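You operate a simulated robot arm through the tools that you are given. There is no shell and no other tool. Be economical: measure what you need, move in short steps, check, and stop when the job is done.

You run a simulated robot arm. Do the job below in one go: nothing can be reset, and whatever is moved stays where it is left.

Task
Crank the strip in the rolls through at 3.0, then rack it.
Fine: stand it in the rack's middle slot; open the rolls to 5.0 afterwards.
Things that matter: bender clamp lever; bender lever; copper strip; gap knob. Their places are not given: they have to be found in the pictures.

Only the result counts: the job must be done as asked and must still hold three seconds after the hand-in. Knocking over, shifting, dropping, spilling or breaking anything else fails it.

Robot
A 6-joint arm with a two-finger parallel gripper, fixed in place. Base frame: the origin is at the foot of the arm, x ahead of it, y to its left, z up; the work surface is at about z = 0. Readings come in m, degrees, newtons and seconds.
With the tool pointing down near the work surface it reaches from about 0.14 to 0.58 m from the base axis. Its first joint turns from -66.0 to 66.0 degrees. Payload 2.1 kg.
The tool frame sits at the grasp point between the pads (the TCP): z along the fingers, y along the line on which they close. The tips reach 0.03 m beyond it. Largest opening 0.094 m; finger width 0.028, thickness 0.01; the body of the gripper, 0.05 by 0.096 m, starts 0.055 m behind the TCP.
Orientation is that of the tool frame in the base frame, as [roll, pitch, yaw] about the fixed x, y, z axes, in that order (R = Rz(yaw) Ry(pitch) Rx(roll)). With the fingers straight down and closing along the base's y, the tool's x points along the base's -x, its y along +y and its z along -z.

Tools
- The arm moves only by the tool move_arm. Its argument "steps" is a list of rows, each an object (a shift or turn left out is 0, a gripper value left out holds the last) with "dr": the turn, a rotation vector about the tool's x, y, z in degrees, a list of three; "travel": the shift along the tool's x, y, z in m, a list of three; "hand": the opening, from 0 (shut) to 1 (fully open). In form: [{"dr": [wx, wy, wz], "travel": [x, y, z], "hand": hand}, ...]. A call has 1 to 12 rows; each row is the pose to reach, as a shift and turn from the pose commanded when the call began, along the tool's axes at that moment. Each row takes 0.2 s and may step no farther than 0.05 m and 8.6 degrees from the row before; otherwise, or with a gripper value out of range, the whole call is refused. A pose out of reach is approached as far as the arm can. The call stops where the force on the tool passes 40 N (or 10 N more than at its start, if that is more) or the arm is blocked; 0.2 s more then pass. The fingers move at their own pace (about 0.072 m/s each) and stop on an object; they squeeze with about 35 N. The grip force told is the motor's: it shows also when the fingers shut on nothing. Time passes only in rows, and 0.2 s behind the last, so rows that repeat a pose let the fingers close. The reply holds the time, the measured pose of the TCP, the force on the tool along the base axes, the opening and the grip force, in the units named above and with some noise, with the torque about the TCP (base axes, N m) and any sound that the robot's microphone picked up.
- Cameras (640 x 400 px; columns grow to the right, rows downward): "scene" is fixed at [0.0657, -0.3787, 0.4888]; the picture's right is [0.70, -0.72, 0.00], its down [-0.38, -0.37, -0.84] and it looks along [0.60, 0.59, -0.54] (base axes); focal length 235 px, centre (320, 200). "wrist" rides on the gripper at [0.076, 0.014, -0.103] in the tool frame; the picture's right is [-0.18, 0.98, 0.00], its down [-0.75, -0.14, -0.64] and it looks along [-0.63, -0.12, 0.77] (tool axes); focal length 243 px, centre (320, 200).
- camera(camera): a new picture of that camera. The clock stands still meanwhile.
- locate(camera, pixels): for up to 12 pixels [column, row] of the newest picture of that camera ("zoom" is the newest enlarged one), the place [x, y, z] in the base frame of the surface seen there, good to about 0.002 m. The clock stands still meanwhile.
- zoom(camera, box): a new picture of the part [left, top, right, bottom] of that camera's present view, enlarged. The clock stands still meanwhile.
- sign_off(): hands the job in; it is judged then, once.

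Work in short steps. Measure before you move; look again where a grasp or a placing could have gone wrong, and mend it. You have 80 turns and 54 pictures in all, those below and enlarged ones among them. Open the gripper and draw the arm clear of the work before you hand the job in, unless the task says otherwise; then end with one line.

The tools are called after "Request:" as name(argument=value, ...) on one line, values as JSON. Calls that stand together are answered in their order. move_arm: Moves the arm, as the interface text tells. Its arguments: {"type":"object","properties":{"steps":{"type":"array","items":{"type":"object","properties":{"dr":{"type":"array","items":{"type":"number"}},"travel":{"type":"array","items":{"type":"number"}},"hand":{"type":"number"}}}}},"required":["steps"]} The other tools are called the same way: camera (camera) takes a picture; locate (camera, pixels) gives the place of the surface under pixels of a picture; zoom (camera, box) takes an enlarged picture of a part of a camera's view; sign_off () hands the job in.

At the start:

```text
t: 0.0
position: [0.2834, 0.1411, 0.3697]
tool_rot: [180.0, 0.0, 179.9]
contact_force: [0.3, -0.6, 0.3]
torque: [0.0, 0.02, 0.0]
width: 0.0939
grasp_force: 0.1
```

scene: 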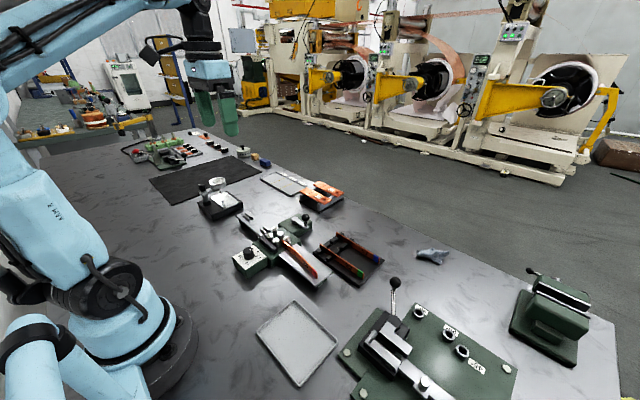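
wrist: 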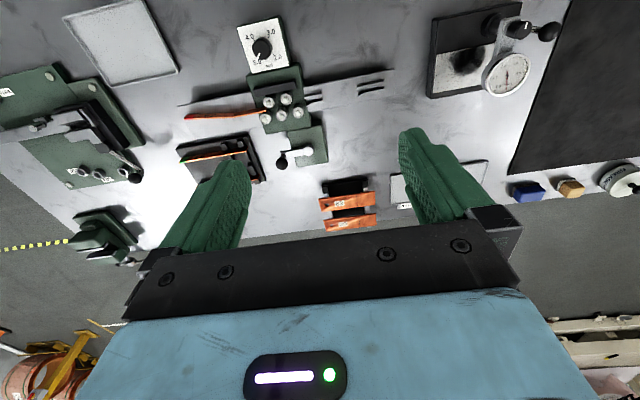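

The scene shows rolls with a strip near (275,255) and a dial knob near (262,45) in the wrist view. I enlarge both to see details.

Request:
zoom(camera="wrist", box=[160, 0, 420, 200])

Request:
zoom(camera="scene", box=[220, 170, 400, 300])

Request:
zoom(camera="scene", box=[330, 250, 620, 400])

```text
2.00 times, centred on (290, 100) of wrist
```

zoom: 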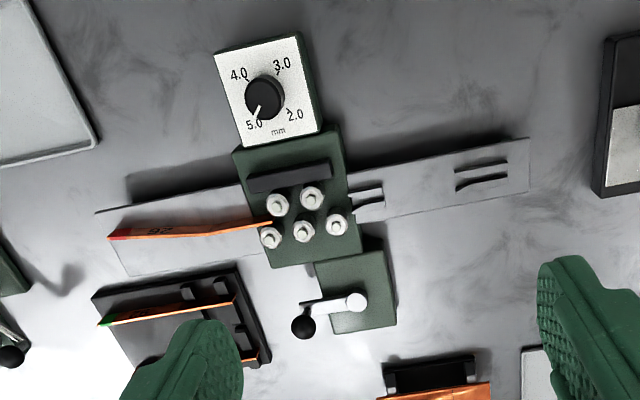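

```text
3.08 times, centred on (310, 235) of scene
```

zoom: 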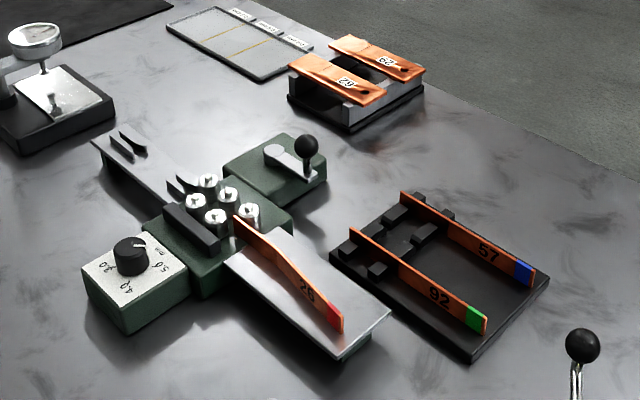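

```text
2.21 times, centred on (475, 325) of scene
```

zoom: 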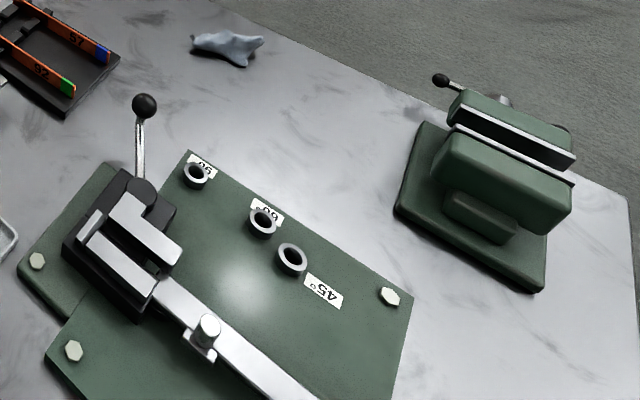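

Knob reads 5.0 and the strip (red end) sits in the rolls. I locate knob, crank, rolls, strip and rack in the wrist view.

Request:
locate(camera="wrist", pixels=[[262, 48], [281, 163], [308, 151], [269, 102], [286, 98], [265, 119], [281, 115], [298, 111], [216, 118], [240, 116], [250, 95], [375, 85]])

Request:
locate(camera="scene", pixels=[[248, 249], [306, 217], [328, 273], [286, 241], [363, 272], [378, 259], [324, 245], [336, 234], [417, 347], [270, 187], [330, 270], [248, 263]])

```text
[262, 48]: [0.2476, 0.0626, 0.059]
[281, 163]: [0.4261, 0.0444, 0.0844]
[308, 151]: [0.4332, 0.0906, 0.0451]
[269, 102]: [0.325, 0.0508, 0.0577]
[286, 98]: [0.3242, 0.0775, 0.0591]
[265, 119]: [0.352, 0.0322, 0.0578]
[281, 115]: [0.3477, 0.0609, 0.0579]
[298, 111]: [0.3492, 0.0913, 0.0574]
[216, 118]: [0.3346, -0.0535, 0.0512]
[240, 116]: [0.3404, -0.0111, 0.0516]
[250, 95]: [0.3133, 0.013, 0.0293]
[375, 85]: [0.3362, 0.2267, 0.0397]
```

```text
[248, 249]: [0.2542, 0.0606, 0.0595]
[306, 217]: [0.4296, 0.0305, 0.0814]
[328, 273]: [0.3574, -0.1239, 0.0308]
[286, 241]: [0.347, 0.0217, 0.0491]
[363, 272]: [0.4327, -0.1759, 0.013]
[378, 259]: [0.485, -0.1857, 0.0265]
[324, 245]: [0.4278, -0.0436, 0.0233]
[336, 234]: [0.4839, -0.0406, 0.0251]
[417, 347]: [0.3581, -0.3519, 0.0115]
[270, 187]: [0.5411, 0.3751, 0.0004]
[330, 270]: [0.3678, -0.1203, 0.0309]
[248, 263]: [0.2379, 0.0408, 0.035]
```

Knob top is at about (0.25, 0.061, 0.059). I move above it, to z≈0.22, for a close look.

Request:
move_arm(steps=[{"travel": [0.008, -0.02, 0.037]}, {"travel": [0.016, -0.04, 0.075]}, {"travel": [0.025, -0.06, 0.112]}, {"travel": [0.033, -0.08, 0.15]}, {"travel": [0.033, -0.08, 0.15]}])

Request:
camera(camera="wrist")

```text
t: 1.2
position: [0.2513, 0.0585, 0.2176]
tool_rot: [-180.0, 0.0, -180.0]
contact_force: [-0.2, -0.9, 0.0]
torque: [-0.03, -0.01, 0.01]
width: 0.0941
grasp_force: 0.1
```

```text
48 pictures are left
```

wrist: 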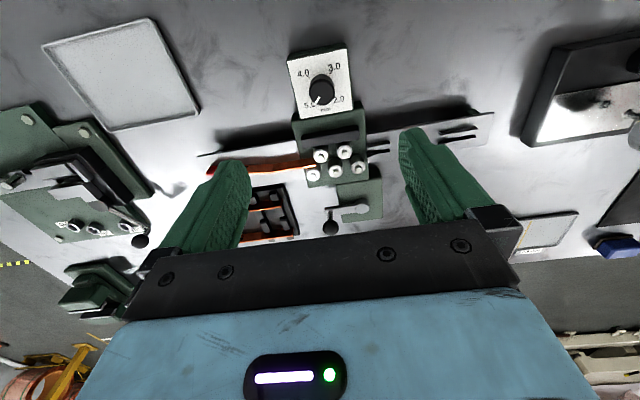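

The knob is at (321,91). I enlarge it and the rolls.

Request:
zoom(camera="wrist", box=[270, 40, 374, 105])

Request:
locate(camera="wrist", pixels=[[321, 83], [313, 91], [331, 91], [300, 110], [317, 135], [355, 128], [349, 54], [321, 157], [361, 168], [312, 174]])

```text
6.15 times, centred on (322, 72) of wrist
```

zoom: 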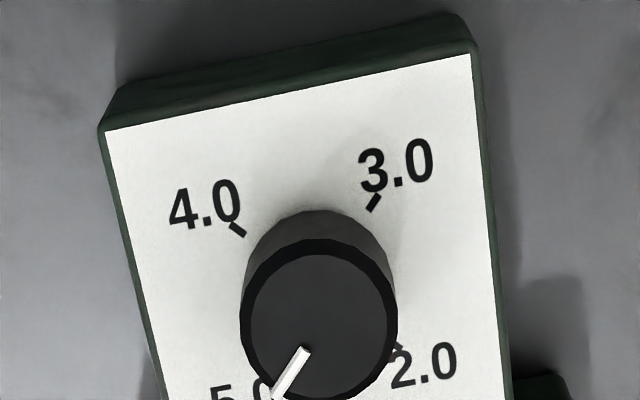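

```text
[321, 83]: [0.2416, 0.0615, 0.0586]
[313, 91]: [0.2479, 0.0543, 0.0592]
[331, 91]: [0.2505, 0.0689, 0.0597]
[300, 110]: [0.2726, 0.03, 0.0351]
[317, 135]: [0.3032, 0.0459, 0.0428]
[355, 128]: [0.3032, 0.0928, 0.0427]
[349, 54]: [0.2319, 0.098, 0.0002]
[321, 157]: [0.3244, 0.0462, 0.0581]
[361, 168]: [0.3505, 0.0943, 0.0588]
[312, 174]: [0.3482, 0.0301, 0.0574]
```

The dial ticks are 90° apart, so 5.0→3.0 is 180° clockwise from above, to be done in two 90° grips. I turn to -45°, part close the hand, and lower to z≈0.12.

Request:
move_arm(steps=[{"dr": [0, 0, -7.5], "travel": [0, 0, 0.02], "hand": 0.5}, {"dr": [0, 0, -15], "travel": [0, 0, 0.04]}, {"dr": [0, 0, -22.5], "travel": [0, 0, 0.06]}, {"dr": [0, 0, -30], "travel": [0, 0, 0.08]}, {"dr": [0, 0, -37.5], "travel": [0, 0, 0.1]}, {"dr": [0, 0, -45], "travel": [0, 0, 0.1]}, {"dr": [0, 0, -45], "travel": [0, 0, 0.1]}])

```text
t: 2.8
position: [0.2511, 0.0616, 0.1189]
tool_rot: [-179.9, 0.0, -134.9]
contact_force: [0.1, 0.2, -0.5]
torque: [0.03, -0.03, 0.0]
width: 0.047
grasp_force: 0.0
```

Now at the −45° pose centred on the knob. Lower 0.047 m and close.

Request:
move_arm(steps=[{"travel": [0.001, 0.001, 0.025]}, {"travel": [0.001, 0.001, 0.047]}, {"travel": [0.001, 0.001, 0.047], "hand": 0.0}, {"travel": [0.001, 0.001, 0.047], "hand": 0.0}, {"travel": [0.001, 0.001, 0.047], "hand": 0.0}])

```text
t: 4.0
position: [0.2492, 0.0599, 0.0717]
tool_rot: [-179.8, -0.1, -135.0]
contact_force: [22.2, -15.7, -22.3]
torque: [-0.27, 0.18, 0.01]
width: 0.0267
grasp_force: 44.5
```

Knob held (width 0.027) but with side force pushing along −tool y. I ease over 2 mm that way to relieve it.

Request:
move_arm(steps=[{"travel": [0, -0.001, 0.0005]}, {"travel": [0, -0.002, 0.001]}])

```text
t: 4.6
position: [0.249, 0.0599, 0.071]
tool_rot: [179.9, -0.1, -134.9]
contact_force: [5.6, -6.5, 33.1]
torque: [-0.46, 0.0, 0.01]
width: 0.0266
grasp_force: 45.0
```

Vertical force overshot (+33 N per 1 mm); back up 0.6 mm to neutral.

Request:
move_arm(steps=[{"travel": [0, -0.0006, -0.0006]}])

```text
t: 5.0
position: [0.2492, 0.0596, 0.0706]
tool_rot: [179.8, 0.0, -135.0]
contact_force: [-1.9, -2.6, 28.5]
torque: [-0.48, 0.08, 0.01]
width: 0.0265
grasp_force: 45.3
```

Still 28 N vertical; raise another 0.6 mm.

Request:
move_arm(steps=[{"travel": [0, 0, -0.0006]}, {"travel": [0, 0, -0.0006]}])

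```text
t: 5.6
position: [0.2505, 0.0605, 0.0715]
tool_rot: [179.8, 0.1, -135.1]
contact_force: [-4.6, 6.2, -33.2]
torque: [0.11, -0.18, 0.0]
width: 0.0267
grasp_force: 45.0
```

Roughly neutral within stick-slip. Lower 0.3 mm and turn the first part (+30°) to check behaviour.

Request:
move_arm(steps=[{"travel": [0, 0, 0.0003]}, {"travel": [0, 0, 0.0003], "dr": [0, 0, 7.5]}, {"travel": [0, 0, 0.0003], "dr": [0, 0, 15]}, {"travel": [0, 0, 0.0003], "dr": [0, 0, 22.5]}, {"travel": [0, 0, 0.0003], "dr": [0, 0, 30]}])

```text
t: 6.8
position: [0.2501, 0.0594, 0.0715]
tool_rot: [179.7, -0.2, -165.2]
contact_force: [-24.8, 14.0, 25.9]
torque: [0.24, 0.17, 0.01]
width: 0.0266
grasp_force: 45.2
```

Turning works; side force is a sub-millimetre offset. Correct slightly and continue another 60°.

Request:
move_arm(steps=[{"travel": [0.0005, 0.0005, -0.0003]}, {"travel": [0.0005, 0.0005, -0.0003], "dr": [0, 0, 7.5]}, {"travel": [0.0005, 0.0005, -0.0003], "dr": [0, 0, 15]}, {"travel": [0.0005, 0.0005, -0.0003], "dr": [0, 0, 22.5]}, {"travel": [0.0005, 0.0005, -0.0003], "dr": [0, 0, 30]}, {"travel": [0.0005, 0.0005, -0.0003], "dr": [0, 0, 37.5]}, {"travel": [0.0005, 0.0005, -0.0003], "dr": [0, 0, 45]}, {"travel": [0.0005, 0.0005, -0.0003], "dr": [0, 0, 52.5]}, {"travel": [0.0005, 0.0005, -0.0003], "dr": [0, 0, 60]}])

```text
t: 8.8
position: [0.2509, 0.059, 0.0716]
tool_rot: [180.0, -0.1, 134.9]
contact_force: [-6.5, 9.8, 31.8]
torque: [0.26, 0.28, 0.06]
width: 0.0264
grasp_force: 45.1
```

No slip signs; keep the grip and continue another 45°.

Request:
move_arm(steps=[{"dr": [0, 0, 7.5]}, {"dr": [0, 0, 15]}, {"dr": [0, 0, 22.5]}, {"dr": [0, 0, 30]}, {"dr": [0, 0, 37.5]}, {"dr": [0, 0, 45]}])

Request:
zoom(camera="scene", box=[216, 220, 312, 280])

```text
t: 10.2
position: [0.2496, 0.059, 0.0712]
tool_rot: [180.0, 0.0, 89.9]
contact_force: [-7.5, 5.0, 11.7]
torque: [0.16, -0.09, 0.02]
width: 0.0263
grasp_force: 45.0
```

```text
6.67 times, centred on (264, 250) of scene
```

zoom: 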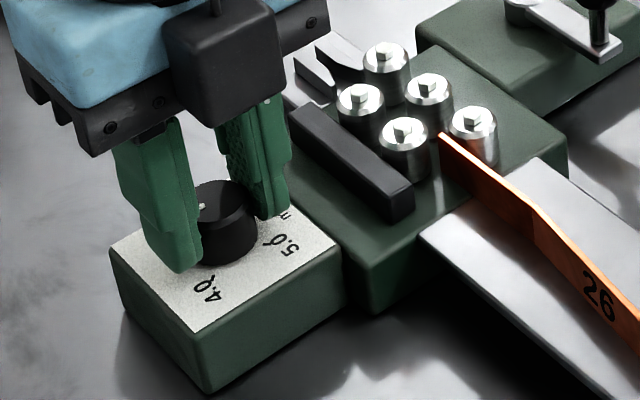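

The grip is sound and clear of the housing; pointer is between 4 and 3. Turn another 45°.

Request:
move_arm(steps=[{"dr": [0, 0, 7.5]}, {"dr": [0, 0, 15]}, {"dr": [0, 0, 22.5]}, {"dr": [0, 0, 30]}, {"dr": [0, 0, 37.5]}, {"dr": [0, 0, 45]}, {"dr": [0, 0, 45]}])

Request:
zoom(camera="scene", box=[216, 220, 312, 280])

```text
t: 11.8
position: [0.2497, 0.06, 0.0695]
tool_rot: [-180.0, 0.1, 44.9]
contact_force: [-16.0, 2.9, 1.1]
torque: [0.94, -0.59, -0.02]
width: 0.0264
grasp_force: 45.4
```

```text
6.67 times, centred on (264, 250) of scene
```

zoom: 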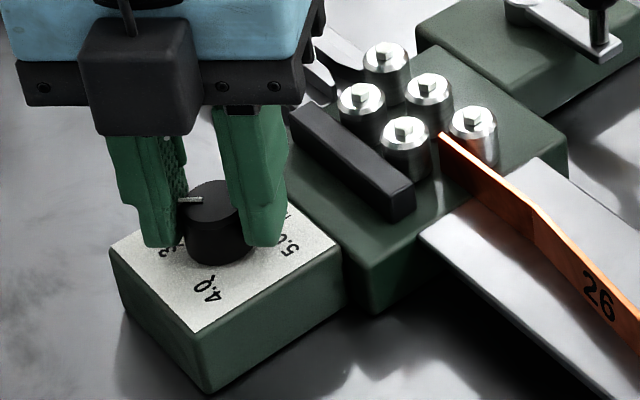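

Pointer now points image-left, i.e. along (−x,+y), the 3.0 tick. I release, rise, and turn back part of the way for a look.

Request:
move_arm(steps=[{"hand": 0.45}, {"hand": 0.45}, {"travel": [0, 0, -0.04]}, {"travel": [0, 0, -0.08]}, {"travel": [0, 0, -0.12]}, {"travel": [0, 0, -0.15], "dr": [0, 0, -7.5]}, {"travel": [0, 0, -0.15], "dr": [0, 0, -15]}, {"travel": [0, 0, -0.15], "dr": [0, 0, -22.5]}, {"travel": [0, 0, -0.15], "dr": [0, 0, -30]}, {"travel": [0, 0, -0.15], "dr": [0, 0, -37.5]}, {"travel": [0, 0, -0.15], "dr": [0, 0, -45]}])

Request:
zoom(camera="scene", box=[224, 230, 272, 260])

```text
t: 14.2
position: [0.2502, 0.0598, 0.2225]
tool_rot: [-179.9, 0.1, 90.2]
contact_force: [-0.3, 0.7, 0.1]
torque: [-0.04, 0.04, 0.02]
width: 0.0419
grasp_force: 0.0
```

```text
13.33 times, centred on (248, 245) of scene
```

zoom: 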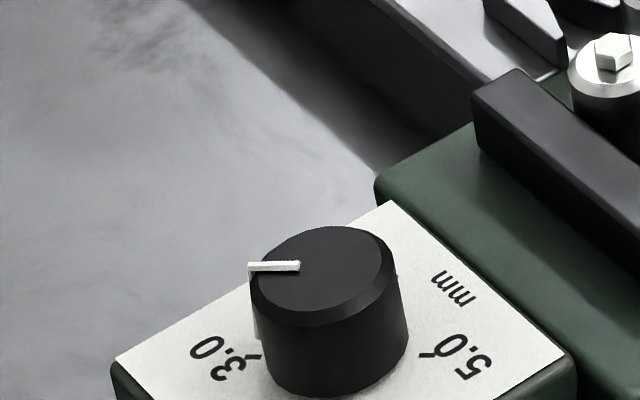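

Pointer appears opposite the 5.0 tick, as it should. I turn back to normal yaw and check from above.

Request:
move_arm(steps=[{"dr": [0, 0, -8]}, {"dr": [0, 0, -16]}, {"dr": [0, 0, -24]}, {"dr": [0, 0, -32]}, {"dr": [0, 0, -40]}, {"dr": [0, 0, -48]}, {"dr": [0, 0, -56]}, {"dr": [0, 0, -64]}, {"dr": [0, 0, -72]}, {"dr": [0, 0, -80]}, {"dr": [0, 0, -88]}, {"dr": [0, 0, -90]}])

Request:
zoom(camera="wrist", box=[280, 50, 376, 110])

```text
t: 16.8
position: [0.2501, 0.0604, 0.221]
tool_rot: [180.0, 0.1, -179.9]
contact_force: [0.3, 0.1, 0.6]
torque: [0.01, 0.04, 0.0]
width: 0.0422
grasp_force: 0.1
```

```text
6.67 times, centred on (328, 80) of wrist
```

zoom: 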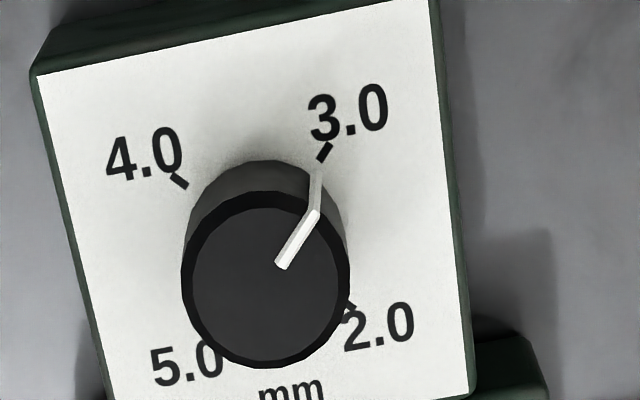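

Knob at 3.0. Now the crank: enlarge it in both views.

Request:
zoom(camera="scene", box=[256, 195, 352, 255])

Request:
locate(camera="scene", pixels=[[306, 215], [306, 220], [303, 217], [309, 217], [297, 218]])

Request:
zoom(camera="wrist", box=[250, 130, 410, 230])

```text
6.67 times, centred on (304, 225) of scene
```

zoom: 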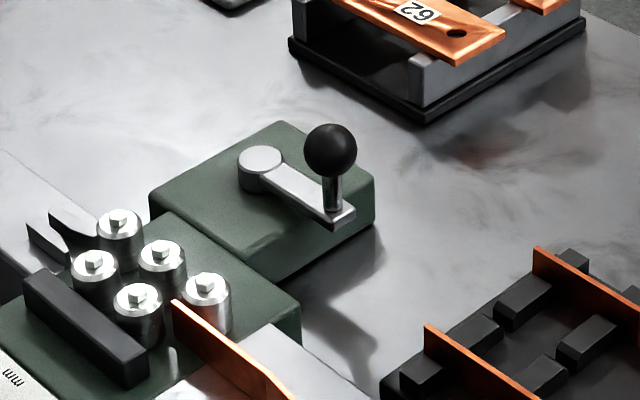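

```text
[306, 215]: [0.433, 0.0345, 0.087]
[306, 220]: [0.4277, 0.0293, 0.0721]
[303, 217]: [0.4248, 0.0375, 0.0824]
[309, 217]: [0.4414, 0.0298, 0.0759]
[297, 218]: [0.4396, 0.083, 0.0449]
```

```text
4.00 times, centred on (330, 180) of wrist
```

zoom: 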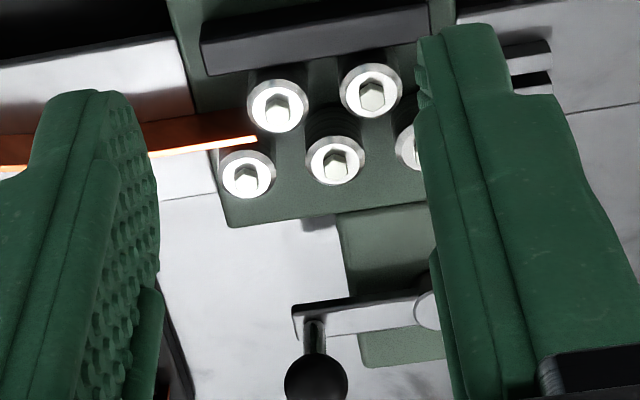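

Ball centre is about (0.437,0.039,0.075), hub (0.436,0.09). I move above the ball and look.

Request:
move_arm(steps=[{"travel": [-0.04, -0.005, 0.0]}, {"travel": [-0.08, -0.01, 0.0]}, {"travel": [-0.12, -0.015, 0.02]}, {"travel": [-0.16, -0.018, 0.04]}, {"travel": [-0.187, -0.022, 0.06], "hand": 0.55}, {"travel": [-0.187, -0.022, 0.06]}])

Request:
camera(camera="wrist")

```text
t: 18.2
position: [0.4377, 0.037, 0.1584]
tool_rot: [180.0, 0.1, 180.0]
contact_force: [0.4, -0.4, 0.2]
torque: [-0.02, 0.01, -0.04]
width: 0.0516
grasp_force: 0.1
```

```text
40 pictures are left
```

wrist: 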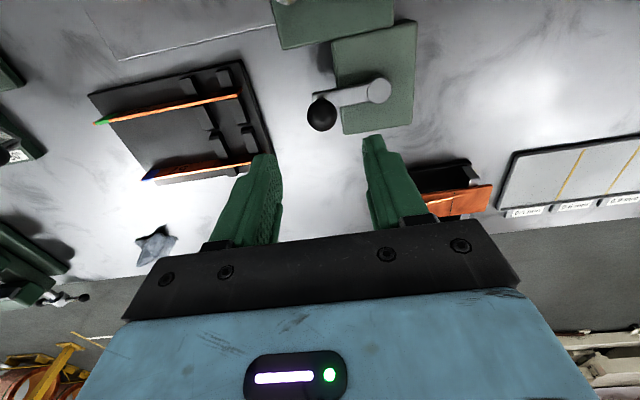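

Ball at (322,114), hub (378,90); rack also in view. Locate all.

Request:
locate(camera="wrist", pixels=[[322, 104], [309, 114], [334, 114], [322, 114], [378, 90], [314, 97], [240, 97], [106, 121], [250, 164], [154, 178], [224, 78], [249, 130]])

Request:
zoom(camera="wrist", box=[80, 50, 280, 190])

```text
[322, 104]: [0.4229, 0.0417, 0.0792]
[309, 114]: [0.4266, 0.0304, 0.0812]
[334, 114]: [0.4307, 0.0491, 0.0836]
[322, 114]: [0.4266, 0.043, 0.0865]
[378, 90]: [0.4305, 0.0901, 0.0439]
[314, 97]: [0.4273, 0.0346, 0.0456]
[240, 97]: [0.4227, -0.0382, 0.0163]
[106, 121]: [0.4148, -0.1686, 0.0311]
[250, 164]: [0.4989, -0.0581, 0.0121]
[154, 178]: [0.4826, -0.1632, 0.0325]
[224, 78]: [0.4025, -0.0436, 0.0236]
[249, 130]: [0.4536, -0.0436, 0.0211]
```

```text
2.86 times, centred on (180, 120) of wrist
```

zoom: 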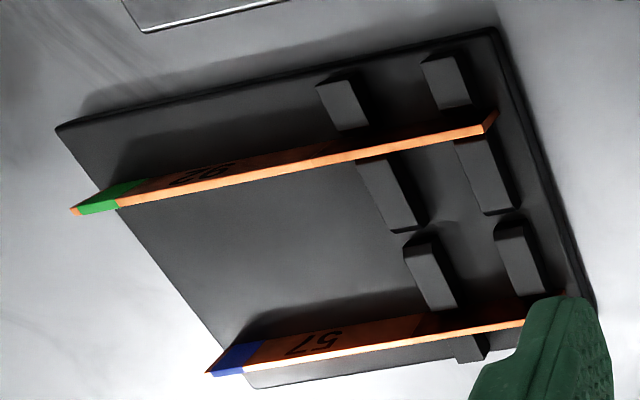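

Ball centre ≈(0.432,0.040,0.076), hub ≈(0.431,0.090). I lower to z≈0.088 over it and close.

Request:
move_arm(steps=[{"travel": [0.005, 0.0015, 0.03]}, {"travel": [0.005, 0.0015, 0.055]}, {"travel": [0.005, 0.0015, 0.073]}, {"travel": [0.005, 0.0015, 0.073], "hand": 0.0}, {"travel": [0.005, 0.0015, 0.073]}, {"travel": [0.005, 0.0015, 0.073]}])

Request:
zoom(camera="scene", box=[240, 180, 368, 260])

```text
t: 19.6
position: [0.4318, 0.0399, 0.0881]
tool_rot: [179.9, 0.0, -179.9]
contact_force: [2.5, 9.7, -8.4]
torque: [0.17, 0.02, -0.06]
width: 0.0234
grasp_force: 45.3
```

```text
5.00 times, centred on (304, 220) of scene
```

zoom: 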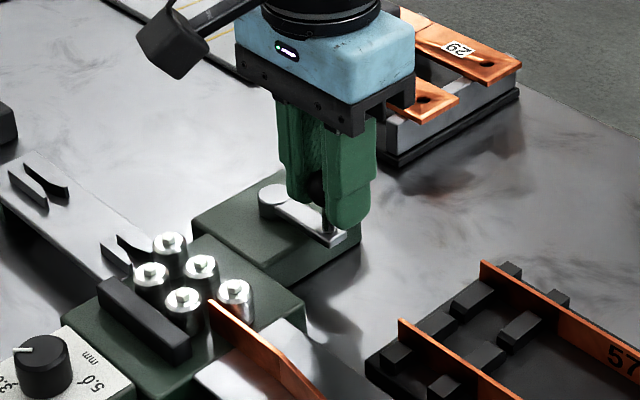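

Ball gripped (width 0.023). I try 45° clockwise about the hub (R=0.05) and watch the strip.

Request:
move_arm(steps=[{"travel": [0.0065, 0.0004, 0]}, {"travel": [0.0129, 0.0017, 0]}, {"travel": [0.0191, 0.0038, 0]}, {"travel": [0.025, 0.0067, 0]}, {"travel": [0.0304, 0.0103, 0]}, {"travel": [0.0354, 0.0146, 0]}])

Request:
zoom(camera="scene", box=[240, 180, 368, 260])

```text
t: 21.0
position: [0.3947, 0.0503, 0.0884]
tool_rot: [-179.6, -0.3, 179.7]
contact_force: [-7.8, -23.0, -4.5]
torque: [-0.26, -0.13, -0.47]
width: 0.0231
grasp_force: 44.4
```

```text
5.00 times, centred on (304, 220) of scene
```

zoom: 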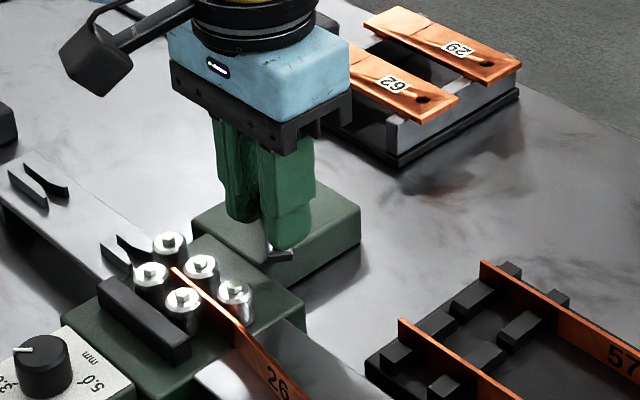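

Clockwise feeds the strip in (tip moved up between the rolls). Continue from 45° to 135° along the circle, turning the tool only after it is past the rolls.

Request:
move_arm(steps=[{"travel": [0.0043, 0.0049, 0]}, {"travel": [0.0079, 0.0104, 0]}, {"travel": [0.0108, 0.0162, 0]}, {"travel": [0.0129, 0.0224, 0]}, {"travel": [0.0142, 0.0288, 0]}, {"travel": [0.0146, 0.0354, 0]}, {"travel": [0.0142, 0.0419, 0]}, {"travel": [0.0129, 0.0483, 0]}, {"travel": [0.0108, 0.0545, 0], "dr": [0, 0, 7.5]}, {"travel": [0.0079, 0.0604, 0], "dr": [0, 0, 15]}, {"travel": [0.0043, 0.0658, 0], "dr": [0, 0, 22.5]}, {"travel": [0, 0.0707, 0], "dr": [0, 0, 30]}])

Request:
zoom(camera="scene", box=[240, 180, 368, 260])

```text
t: 23.6
position: [0.3966, 0.124, 0.0889]
tool_rot: [179.9, 0.1, 150.0]
contact_force: [6.9, -4.1, 13.1]
torque: [0.28, 0.34, 0.08]
width: 0.0233
grasp_force: 45.4
```

```text
5.00 times, centred on (304, 220) of scene
```

zoom: 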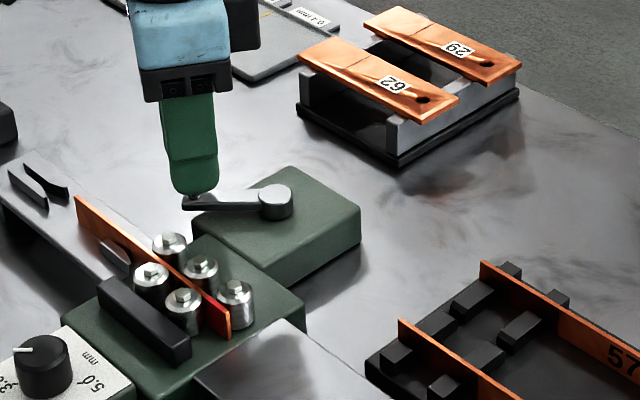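

The strip is mostly through (red end at the first rolls). Continue from 135° to 180°, co-rotating.

Request:
move_arm(steps=[{"travel": [-0.0022, 0.0062, 0], "dr": [0, 0, 7.5]}, {"travel": [-0.0051, 0.012, 0], "dr": [0, 0, 15]}, {"travel": [-0.0087, 0.0175, 0], "dr": [0, 0, 22.5]}, {"travel": [-0.013, 0.0224, 0], "dr": [0, 0, 30]}, {"travel": [-0.0179, 0.0267, 0], "dr": [0, 0, 37.5]}, {"travel": [-0.0234, 0.0303, 0], "dr": [0, 0, 45]}])

Request:
zoom(camera="scene", box=[224, 180, 352, 260])

```text
t: 25.0
position: [0.4317, 0.1403, 0.0895]
tool_rot: [-179.9, -0.1, 104.7]
contact_force: [-9.6, -1.2, 6.6]
torque: [0.18, 0.26, -0.42]
width: 0.0233
grasp_force: 44.9
```

```text
5.00 times, centred on (288, 220) of scene
```

zoom: 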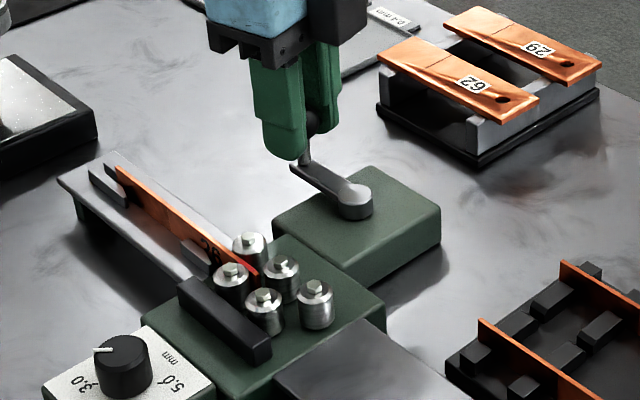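

Red end is still between the last rolls. Continue another 30° and look.

Request:
move_arm(steps=[{"travel": [-0.0022, 0.0062, 0], "dr": [0, 0, 7.5]}, {"travel": [-0.0051, 0.012, 0], "dr": [0, 0, 15]}, {"travel": [-0.0087, 0.0175, 0], "dr": [0, 0, 22.5]}, {"travel": [-0.013, 0.0224, 0], "dr": [0, 0, 30]}])

Request:
zoom(camera="scene", box=[224, 180, 352, 260])

```text
t: 26.0
position: [0.4576, 0.1323, 0.0897]
tool_rot: [179.9, 0.0, 74.8]
contact_force: [-4.1, 2.6, 17.1]
torque: [-0.02, 0.02, -0.15]
width: 0.0234
grasp_force: 45.2
```

```text
5.00 times, centred on (288, 220) of scene
```

zoom: 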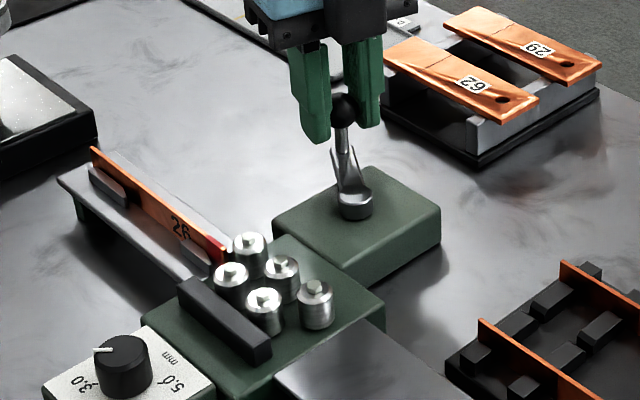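

Nearly out; another 22.5° to clear the last roll.

Request:
move_arm(steps=[{"travel": [-0.0022, 0.0062, 0], "dr": [0, 0, 7.5]}, {"travel": [-0.0051, 0.012, 0], "dr": [0, 0, 15]}, {"travel": [-0.0087, 0.0175, 0], "dr": [0, 0, 22.5]}, {"travel": [-0.0087, 0.0175, 0], "dr": [0, 0, 22.5]}])

Request:
zoom(camera="scene", box=[216, 195, 312, 255])

```text
t: 27.0
position: [0.4729, 0.1185, 0.0888]
tool_rot: [-180.0, 0.0, 52.3]
contact_force: [-2.5, -3.9, 12.7]
torque: [0.76, -0.56, 0.05]
width: 0.0235
grasp_force: 44.7
```

```text
6.67 times, centred on (264, 225) of scene
```

zoom: 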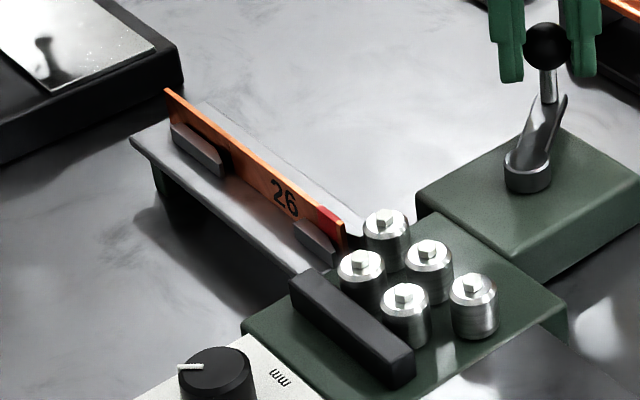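

The strip barely moved on the last turn, so it seems out of the rolls, held in the exit guides. I measure it and the guides.

Request:
locate(camera="zoom", pixels=[[343, 222], [343, 240], [320, 206], [270, 170], [240, 150], [168, 92], [170, 115], [285, 200], [195, 150], [315, 243], [385, 235], [205, 130]])

```text
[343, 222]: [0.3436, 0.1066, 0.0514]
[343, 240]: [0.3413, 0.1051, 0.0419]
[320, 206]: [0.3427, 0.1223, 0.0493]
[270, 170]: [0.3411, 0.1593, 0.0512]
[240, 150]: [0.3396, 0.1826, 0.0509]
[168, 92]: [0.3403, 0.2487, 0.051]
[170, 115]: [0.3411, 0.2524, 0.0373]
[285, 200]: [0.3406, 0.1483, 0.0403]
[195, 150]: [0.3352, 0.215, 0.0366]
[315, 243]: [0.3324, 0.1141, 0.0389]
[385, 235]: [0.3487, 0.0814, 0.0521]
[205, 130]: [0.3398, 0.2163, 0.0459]
```

The strip spans y 0.106–0.25 at x≈0.341, top z 0.051, clear of the rolls. I release the crank, rise, and turn to yaw 90 (closing along x).

Request:
move_arm(steps=[{"hand": 0.5}, {"hand": 0.5}, {"travel": [0, 0, -0.04]}, {"travel": [0, 0, -0.08]}, {"travel": [0, 0, -0.12], "dr": [0, 0, -7.5]}, {"travel": [0, 0, -0.14], "dr": [0, 0, -15]}, {"travel": [0, 0, -0.14], "dr": [0, 0, -22.5]}, {"travel": [0, 0, -0.14], "dr": [0, 0, -30]}, {"travel": [0, 0, -0.14], "dr": [0, 0, -37.5]}, {"travel": [0, 0, -0.14], "dr": [0, 0, -37.5]}])

Request:
zoom(camera="scene", box=[310, 220, 390, 290])

```text
t: 29.2
position: [0.473, 0.1204, 0.2285]
tool_rot: [180.0, 0.0, 90.0]
contact_force: [-0.4, 0.0, 0.0]
torque: [0.0, 0.02, 0.02]
width: 0.047
grasp_force: 0.1
```

```text
5.71 times, centred on (350, 255) of scene
```

zoom: 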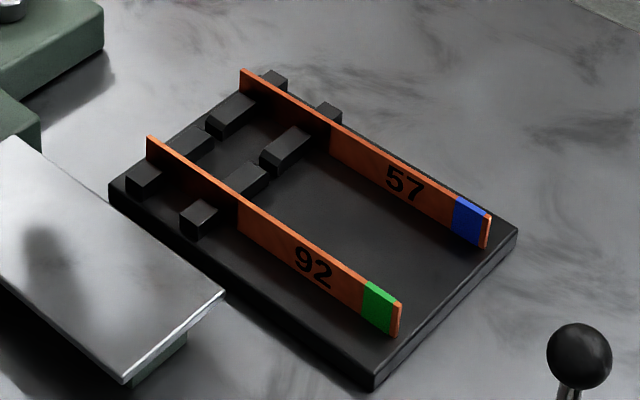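

Rack has three slots; the middle is the gap between the blocks at (205,135) and (262,168). Locate it and the neighbours' ends.

Request:
locate(camera="zoom", pixels=[[150, 138], [398, 304], [245, 72], [488, 216], [190, 135], [213, 128], [234, 97], [248, 168], [268, 155], [290, 132], [400, 332], [300, 210]])

```text
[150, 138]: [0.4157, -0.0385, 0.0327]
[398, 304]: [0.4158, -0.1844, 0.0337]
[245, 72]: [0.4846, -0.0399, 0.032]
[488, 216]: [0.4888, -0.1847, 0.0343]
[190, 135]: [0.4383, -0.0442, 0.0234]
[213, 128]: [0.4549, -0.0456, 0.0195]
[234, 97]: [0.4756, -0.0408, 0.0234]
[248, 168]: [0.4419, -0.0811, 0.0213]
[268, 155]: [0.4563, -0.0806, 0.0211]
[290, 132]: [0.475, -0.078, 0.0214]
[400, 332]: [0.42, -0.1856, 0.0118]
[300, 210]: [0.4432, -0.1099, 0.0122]
```

Slot target: x≈0.451, strip y −0.0385…−0.185. I'll grip the strip at y=0.163, between the guides; move above it.

Request:
move_arm(steps=[{"travel": [0.01, -0.03, 0.02]}, {"travel": [0.02, -0.06, 0.045]}, {"travel": [0.03, -0.09, 0.07]}, {"travel": [0.038, -0.115, 0.09]}, {"travel": [0.0426, -0.132, 0.11]}, {"travel": [0.0426, -0.132, 0.11]}])

Request:
zoom(camera="scene", box=[216, 175, 312, 235])

Request:
camera(camera="wrist")

```text
t: 30.6
position: [0.3405, 0.163, 0.1186]
tool_rot: [-179.9, 0.0, 90.1]
contact_force: [-0.1, -0.4, 0.6]
torque: [0.0, -0.01, -0.01]
width: 0.047
grasp_force: 0.0
```

```text
6.67 times, centred on (264, 205) of scene
```

zoom: 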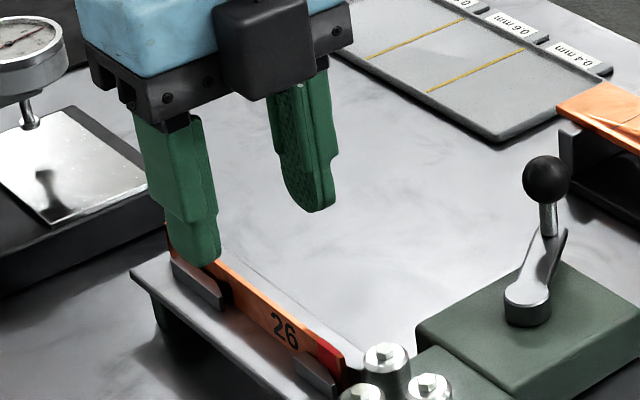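

```text
30 pictures are left
```

wrist: 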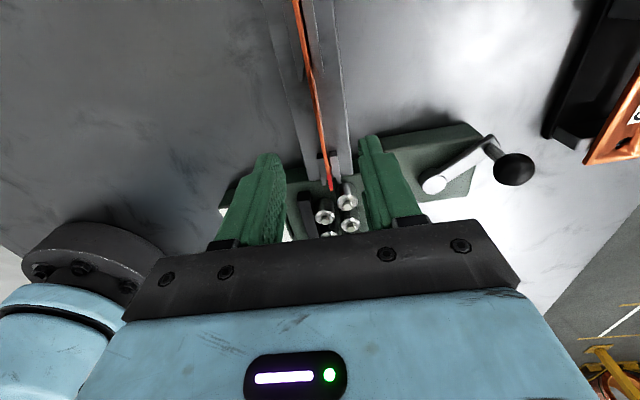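

The strip runs from (297,5) to (330,190). I measure its line and the guides close up.

Request:
zoom(camera="wrist", box=[240, 0, 400, 100])

Request:
locate(camera="wrist", pixels=[[298, 15], [302, 40], [308, 70], [314, 100], [319, 125], [324, 150], [329, 178], [324, 158]])

Request:
zoom(camera="wrist", box=[260, 100, 404, 200])

```text
4.00 times, centred on (320, 50) of wrist
```

zoom: 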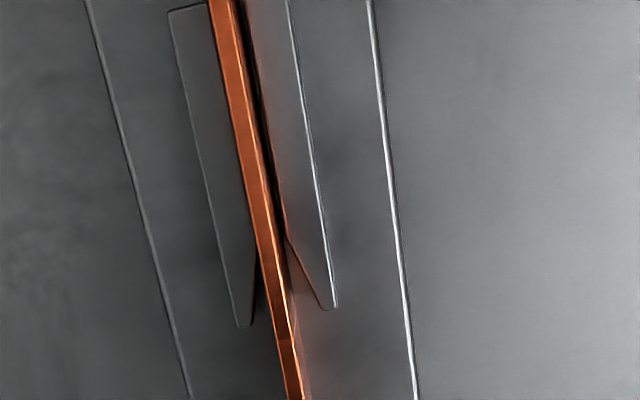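

```text
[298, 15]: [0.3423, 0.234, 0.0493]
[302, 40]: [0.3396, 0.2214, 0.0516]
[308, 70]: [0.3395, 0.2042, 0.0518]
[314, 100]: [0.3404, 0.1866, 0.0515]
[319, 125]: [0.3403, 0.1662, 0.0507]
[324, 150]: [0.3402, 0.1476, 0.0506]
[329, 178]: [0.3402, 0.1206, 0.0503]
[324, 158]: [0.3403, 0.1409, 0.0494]
```

```text
4.00 times, centred on (332, 150) of wrist
```

zoom: 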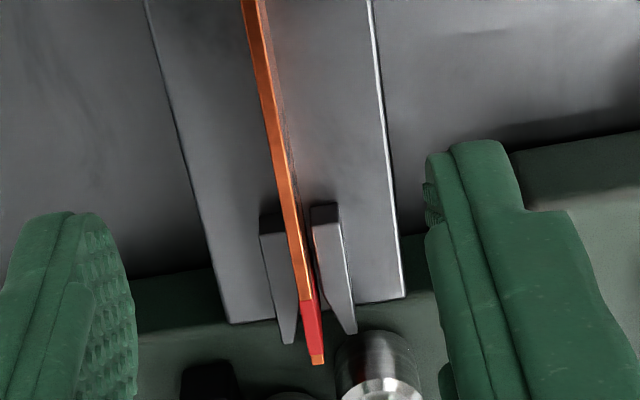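

Strip is straight at x=0.340; free span between guides ≈0.145–0.195. Descend at y≈0.168 to z≈0.066 and close.

Request:
move_arm(steps=[{"travel": [0.005, 0, 0.02]}, {"travel": [0.005, 0, 0.04]}, {"travel": [0.005, 0, 0.0525]}, {"travel": [0.005, 0, 0.0525], "hand": 0.0}, {"travel": [0.005, 0, 0.0525]}, {"travel": [0.005, 0, 0.0525]}, {"travel": [0.005, 0, 0.0525]}])

```text
t: 32.2
position: [0.341, 0.1675, 0.0662]
tool_rot: [180.0, 0.1, 89.9]
contact_force: [-0.9, 0.8, -0.3]
torque: [0.01, 0.01, -0.03]
width: 0.0017
grasp_force: 34.9
```

Closed to 1.7 mm, plausibly the strip. Lift straight up 0.09 m and look.

Request:
move_arm(steps=[{"travel": [0, 0, -0.02]}, {"travel": [0, 0, -0.05]}, {"travel": [0, 0, -0.09]}, {"travel": [0, 0, -0.09]}])

Request:
zoom(camera="scene", box=[200, 150, 328, 230])

```text
t: 33.2
position: [0.3386, 0.1651, 0.1549]
tool_rot: [179.9, 0.0, 90.0]
contact_force: [0.8, -0.1, -1.7]
torque: [0.03, -0.04, 0.04]
width: 0.0019
grasp_force: 34.8
```

```text
5.00 times, centred on (264, 190) of scene
```

zoom: 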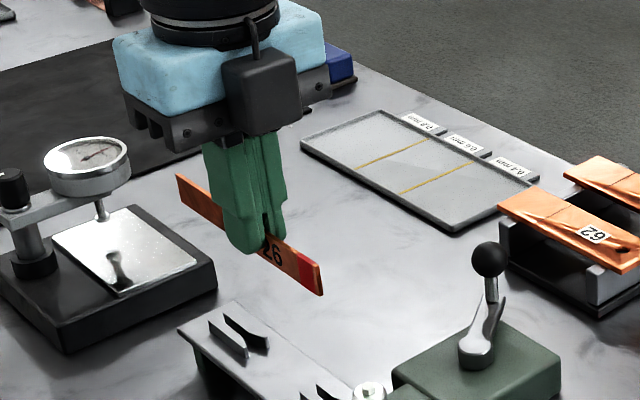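

Strip held firmly, red end toward −y as with the rack neighbours. Carry it to above the middle slot.

Request:
move_arm(steps=[{"travel": [-0.036, 0.014, -0.01]}, {"travel": [-0.072, 0.028, -0.01]}, {"travel": [-0.108, 0.042, -0.01]}, {"travel": [-0.144, 0.056, -0.01]}, {"travel": [-0.18, 0.07, -0.01]}, {"travel": [-0.217, 0.084, -0.01]}, {"travel": [-0.253, 0.098, 0.0]}, {"travel": [-0.2895, 0.112, 0.02]}, {"travel": [-0.2895, 0.112, 0.02]}, {"travel": [-0.2895, 0.112, 0.02]}])

Request:
camera(camera="wrist")

Request:
zoom(camera="scene", box=[300, 210, 412, 290])

```text
t: 35.4
position: [0.4522, -0.1235, 0.1363]
tool_rot: [-180.0, 0.0, 90.1]
contact_force: [-0.5, 0.5, -0.2]
torque: [0.0, -0.01, 0.03]
width: 0.0019
grasp_force: 35.3
```

```text
26 pictures are left
```

wrist: 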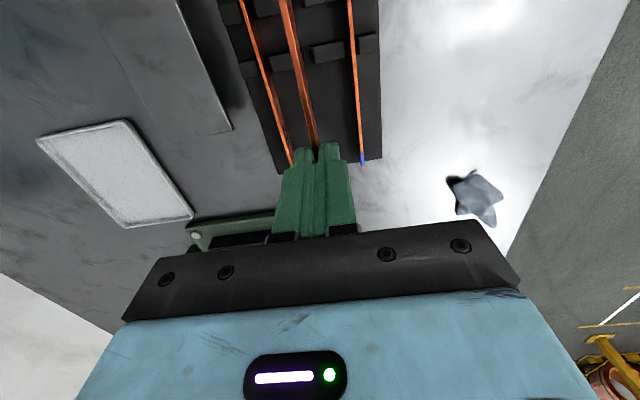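

```text
5.00 times, centred on (356, 250) of scene
```

zoom: 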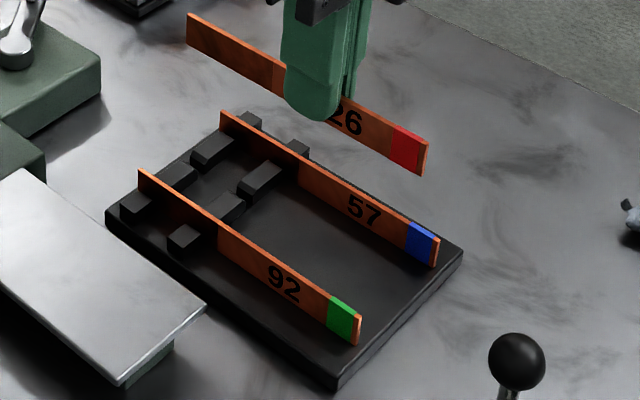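

Held strip seems level. I measure block edges, both neighbours and the held strip from the wrist view.

Request:
zoom(camera="wrist", box=[220, 0, 396, 110])

Request:
locate(camera="wrist", pixels=[[287, 6], [312, 135], [243, 10], [278, 115], [350, 8], [360, 130], [300, 80]])

```text
3.64 times, centred on (308, 55) of wrist
```

zoom: 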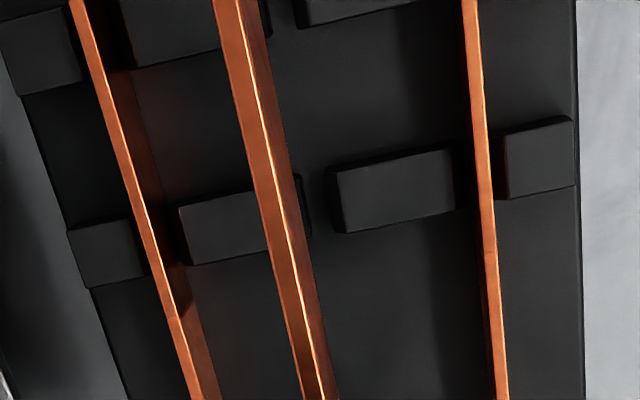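

```text
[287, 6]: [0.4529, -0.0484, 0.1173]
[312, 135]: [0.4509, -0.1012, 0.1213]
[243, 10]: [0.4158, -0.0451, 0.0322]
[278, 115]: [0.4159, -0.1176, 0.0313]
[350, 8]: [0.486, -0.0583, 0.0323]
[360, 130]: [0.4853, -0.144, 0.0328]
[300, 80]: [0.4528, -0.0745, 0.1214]
```

Locate the middle slot's block edges in this enlarged view.

Request:
locate(camera="zoom", pixels=[[301, 195], [306, 225], [342, 185], [348, 220], [316, 200], [328, 200], [184, 220], [450, 180], [268, 20], [303, 12]])

```text
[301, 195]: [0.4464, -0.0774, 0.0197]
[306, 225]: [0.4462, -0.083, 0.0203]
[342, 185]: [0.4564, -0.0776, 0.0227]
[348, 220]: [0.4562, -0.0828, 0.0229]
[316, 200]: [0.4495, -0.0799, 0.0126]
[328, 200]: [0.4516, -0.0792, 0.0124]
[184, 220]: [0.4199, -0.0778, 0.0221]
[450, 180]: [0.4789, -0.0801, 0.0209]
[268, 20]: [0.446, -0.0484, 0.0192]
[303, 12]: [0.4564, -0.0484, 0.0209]
```

Slot centre is x≈0.451; held strip ≈0.452. Shift −1.5 mm in x and lower to just above/inside the slot (TCP z≈0.058).

Request:
move_arm(steps=[{"travel": [0, -0.0013, 0.03]}, {"travel": [0, -0.0013, 0.055]}, {"travel": [0, -0.0013, 0.068]}, {"travel": [0, -0.0013, 0.077]}, {"travel": [0, -0.0013, 0.077]}])

Request:
zoom(camera="scene", box=[310, 220, 390, 270])

Request:
zoom(camera="wrist", box=[220, 0, 396, 110])

```text
t: 36.6
position: [0.4512, -0.1236, 0.0591]
tool_rot: [179.9, 0.0, 90.0]
contact_force: [-0.2, 0.1, -1.7]
torque: [-0.04, 0.0, 0.0]
width: 0.0019
grasp_force: 34.8
```

```text
8.00 times, centred on (350, 245) of scene
```

zoom: 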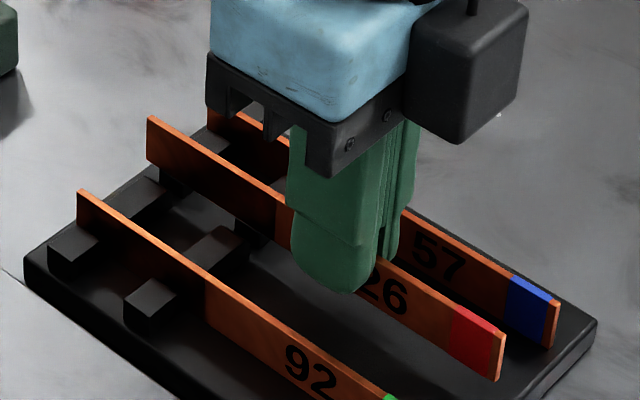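

```text
3.64 times, centred on (308, 55) of wrist
```

zoom: 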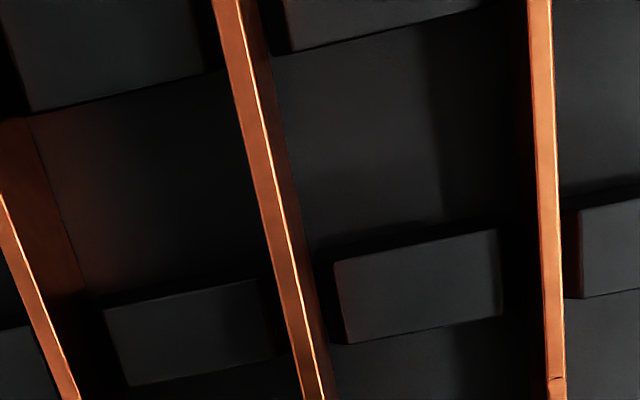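

The strip sits between the blocks in both views with no contact. Lower the remaining ~10 mm slowly.

Request:
move_arm(steps=[{"travel": [0, 0, 0.004]}, {"travel": [0, 0, 0.007]}, {"travel": [0, 0, 0.0095]}, {"travel": [0, 0, 0.0095]}])

Request:
zoom(camera="scene", box=[310, 220, 390, 270])

```text
t: 37.6
position: [0.4503, -0.1215, 0.0508]
tool_rot: [180.0, 0.1, 90.0]
contact_force: [0.4, 0.4, -0.2]
torque: [-0.06, -0.02, -0.04]
width: 0.0019
grasp_force: 34.7
```

```text
8.00 times, centred on (350, 245) of scene
```

zoom: 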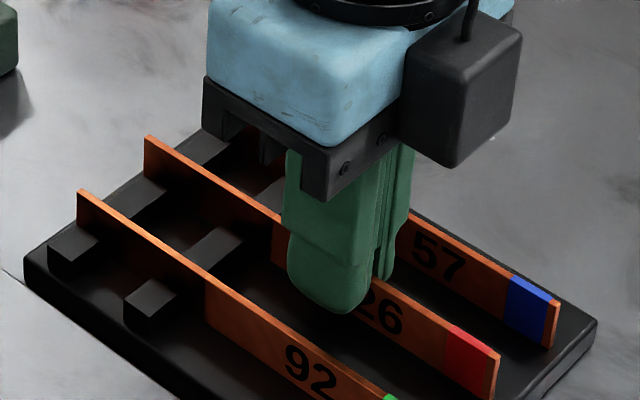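

No floor contact yet. Continue down in small steps until contact shows.

Request:
move_arm(steps=[{"travel": [0, 0, 0.001]}, {"travel": [0, 0, 0.002]}, {"travel": [0, 0, 0.002]}])

```text
t: 38.4
position: [0.4515, -0.122, 0.048]
tool_rot: [180.0, 0.0, 90.1]
contact_force: [1.2, 1.0, 4.1]
torque: [0.17, 0.02, 0.01]
width: 0.0016
grasp_force: 34.4
```

Light contact (4 N) — it stands on the floor. Open modestly (≈28 mm, clear of neighbours) and look.

Request:
move_arm(steps=[{"hand": 0.1}, {"hand": 0.28}, {"hand": 0.28}, {"travel": [0, 0, -0.02]}, {"travel": [0, 0, -0.05]}, {"travel": [0, 0, -0.09]}, {"travel": [0, 0, -0.13]}, {"travel": [0, 0, -0.17]}])

Request:
zoom(camera="scene", box=[310, 220, 390, 270])

```text
t: 40.2
position: [0.4484, -0.1209, 0.2208]
tool_rot: [180.0, 0.1, 89.9]
contact_force: [-0.1, -0.1, 0.0]
torque: [0.02, 0.02, -0.01]
width: 0.0263
grasp_force: 0.0
```

```text
8.00 times, centred on (350, 245) of scene
```

zoom: 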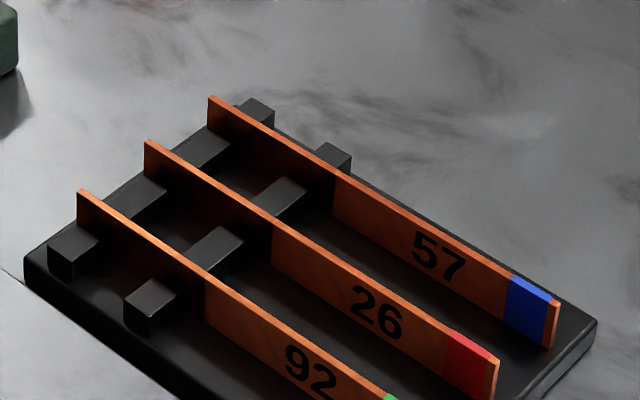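

Strip 26 stands in the middle slot, upright. Now return over the knob at yaw 45, hand part-open.

Request:
move_arm(steps=[{"travel": [0.026, -0.0287, 0], "dr": [0, 0, 6.43], "hand": 0.47}, {"travel": [0.052, -0.0574, 0], "dr": [0, 0, 12.86]}, {"travel": [0.078, -0.0861, 0], "dr": [0, 0, 19.29]}, {"travel": [0.104, -0.1148, 0], "dr": [0, 0, 25.71]}, {"travel": [0.13, -0.1436, 0], "dr": [0, 0, 32.14]}, {"travel": [0.156, -0.1723, 0], "dr": [0, 0, 38.57]}, {"travel": [0.182, -0.201, 0], "dr": [0, 0, 45]}, {"travel": [0.182, -0.201, 0], "dr": [0, 0, 45]}, {"travel": [0.182, -0.201, 0], "dr": [0, 0, 45]}])

```text
t: 42.2
position: [0.2501, 0.0594, 0.2198]
tool_rot: [179.9, 0.0, 45.0]
contact_force: [0.2, 0.0, 0.0]
torque: [-0.01, 0.02, 0.02]
width: 0.044
grasp_force: 0.1
```

Aligned at (0.250,0.0595). Lower 0.147 m to z≈0.072 and close.

Request:
move_arm(steps=[{"travel": [0, 0, 0.045]}, {"travel": [0, 0, 0.09]}, {"travel": [0, 0, 0.12]}, {"travel": [0, 0, 0.147]}, {"travel": [0, 0, 0.147]}, {"travel": [0, 0, 0.147], "hand": 0.0}, {"travel": [0, 0, 0.147]}, {"travel": [0, 0, 0.147]}])

```text
t: 44.0
position: [0.2507, 0.0595, 0.0703]
tool_rot: [-179.7, -0.1, 45.0]
contact_force: [-5.0, 12.6, -30.6]
torque: [-0.25, 0.32, 0.01]
width: 0.0266
grasp_force: 45.0
```

Knob gripped. Ease 0.3 mm and turn 82.5° counter-clockwise.

Request:
move_arm(steps=[{"travel": [0, 0, 0.0003]}, {"travel": [0, 0, 0.0003], "dr": [0, 0, -7.5]}, {"travel": [0, 0, 0.0003], "dr": [0, 0, -15]}, {"travel": [0, 0, 0.0003], "dr": [0, 0, -22.5]}, {"travel": [0, 0, 0.0003], "dr": [0, 0, -30]}, {"travel": [0, 0, 0.0003], "dr": [0, 0, -37.5]}, {"travel": [0, 0, 0.0003], "dr": [0, 0, -45]}, {"travel": [0, 0, 0.0003], "dr": [0, 0, -52.5]}, {"travel": [0, 0, 0.0003], "dr": [0, 0, -60]}, {"travel": [0, 0, 0.0003], "dr": [0, 0, -67.5]}, {"travel": [0, 0, 0.0003], "dr": [0, 0, -75]}, {"travel": [0, 0, 0.0003], "dr": [0, 0, -82.5]}])

```text
t: 46.6
position: [0.2505, 0.0587, 0.0703]
tool_rot: [-180.0, 0.2, 127.6]
contact_force: [15.1, -14.7, -21.4]
torque: [-0.26, -0.33, -0.02]
width: 0.0266
grasp_force: 45.4
```

Turning well; another 90°.

Request:
move_arm(steps=[{"dr": [0, 0, -7.5]}, {"dr": [0, 0, -15]}, {"dr": [0, 0, -22.5]}, {"dr": [0, 0, -30]}, {"dr": [0, 0, -37.5]}, {"dr": [0, 0, -45]}, {"dr": [0, 0, -52.5]}, {"dr": [0, 0, -60]}, {"dr": [0, 0, -67.5]}, {"dr": [0, 0, -75]}, {"dr": [0, 0, -82.5]}, {"dr": [0, 0, -90]}])

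```text
t: 49.2
position: [0.2503, 0.0599, 0.0711]
tool_rot: [-180.0, 0.3, -142.3]
contact_force: [12.3, 1.6, 12.3]
torque: [0.74, -1.21, 0.01]
width: 0.0265
grasp_force: 45.7
```

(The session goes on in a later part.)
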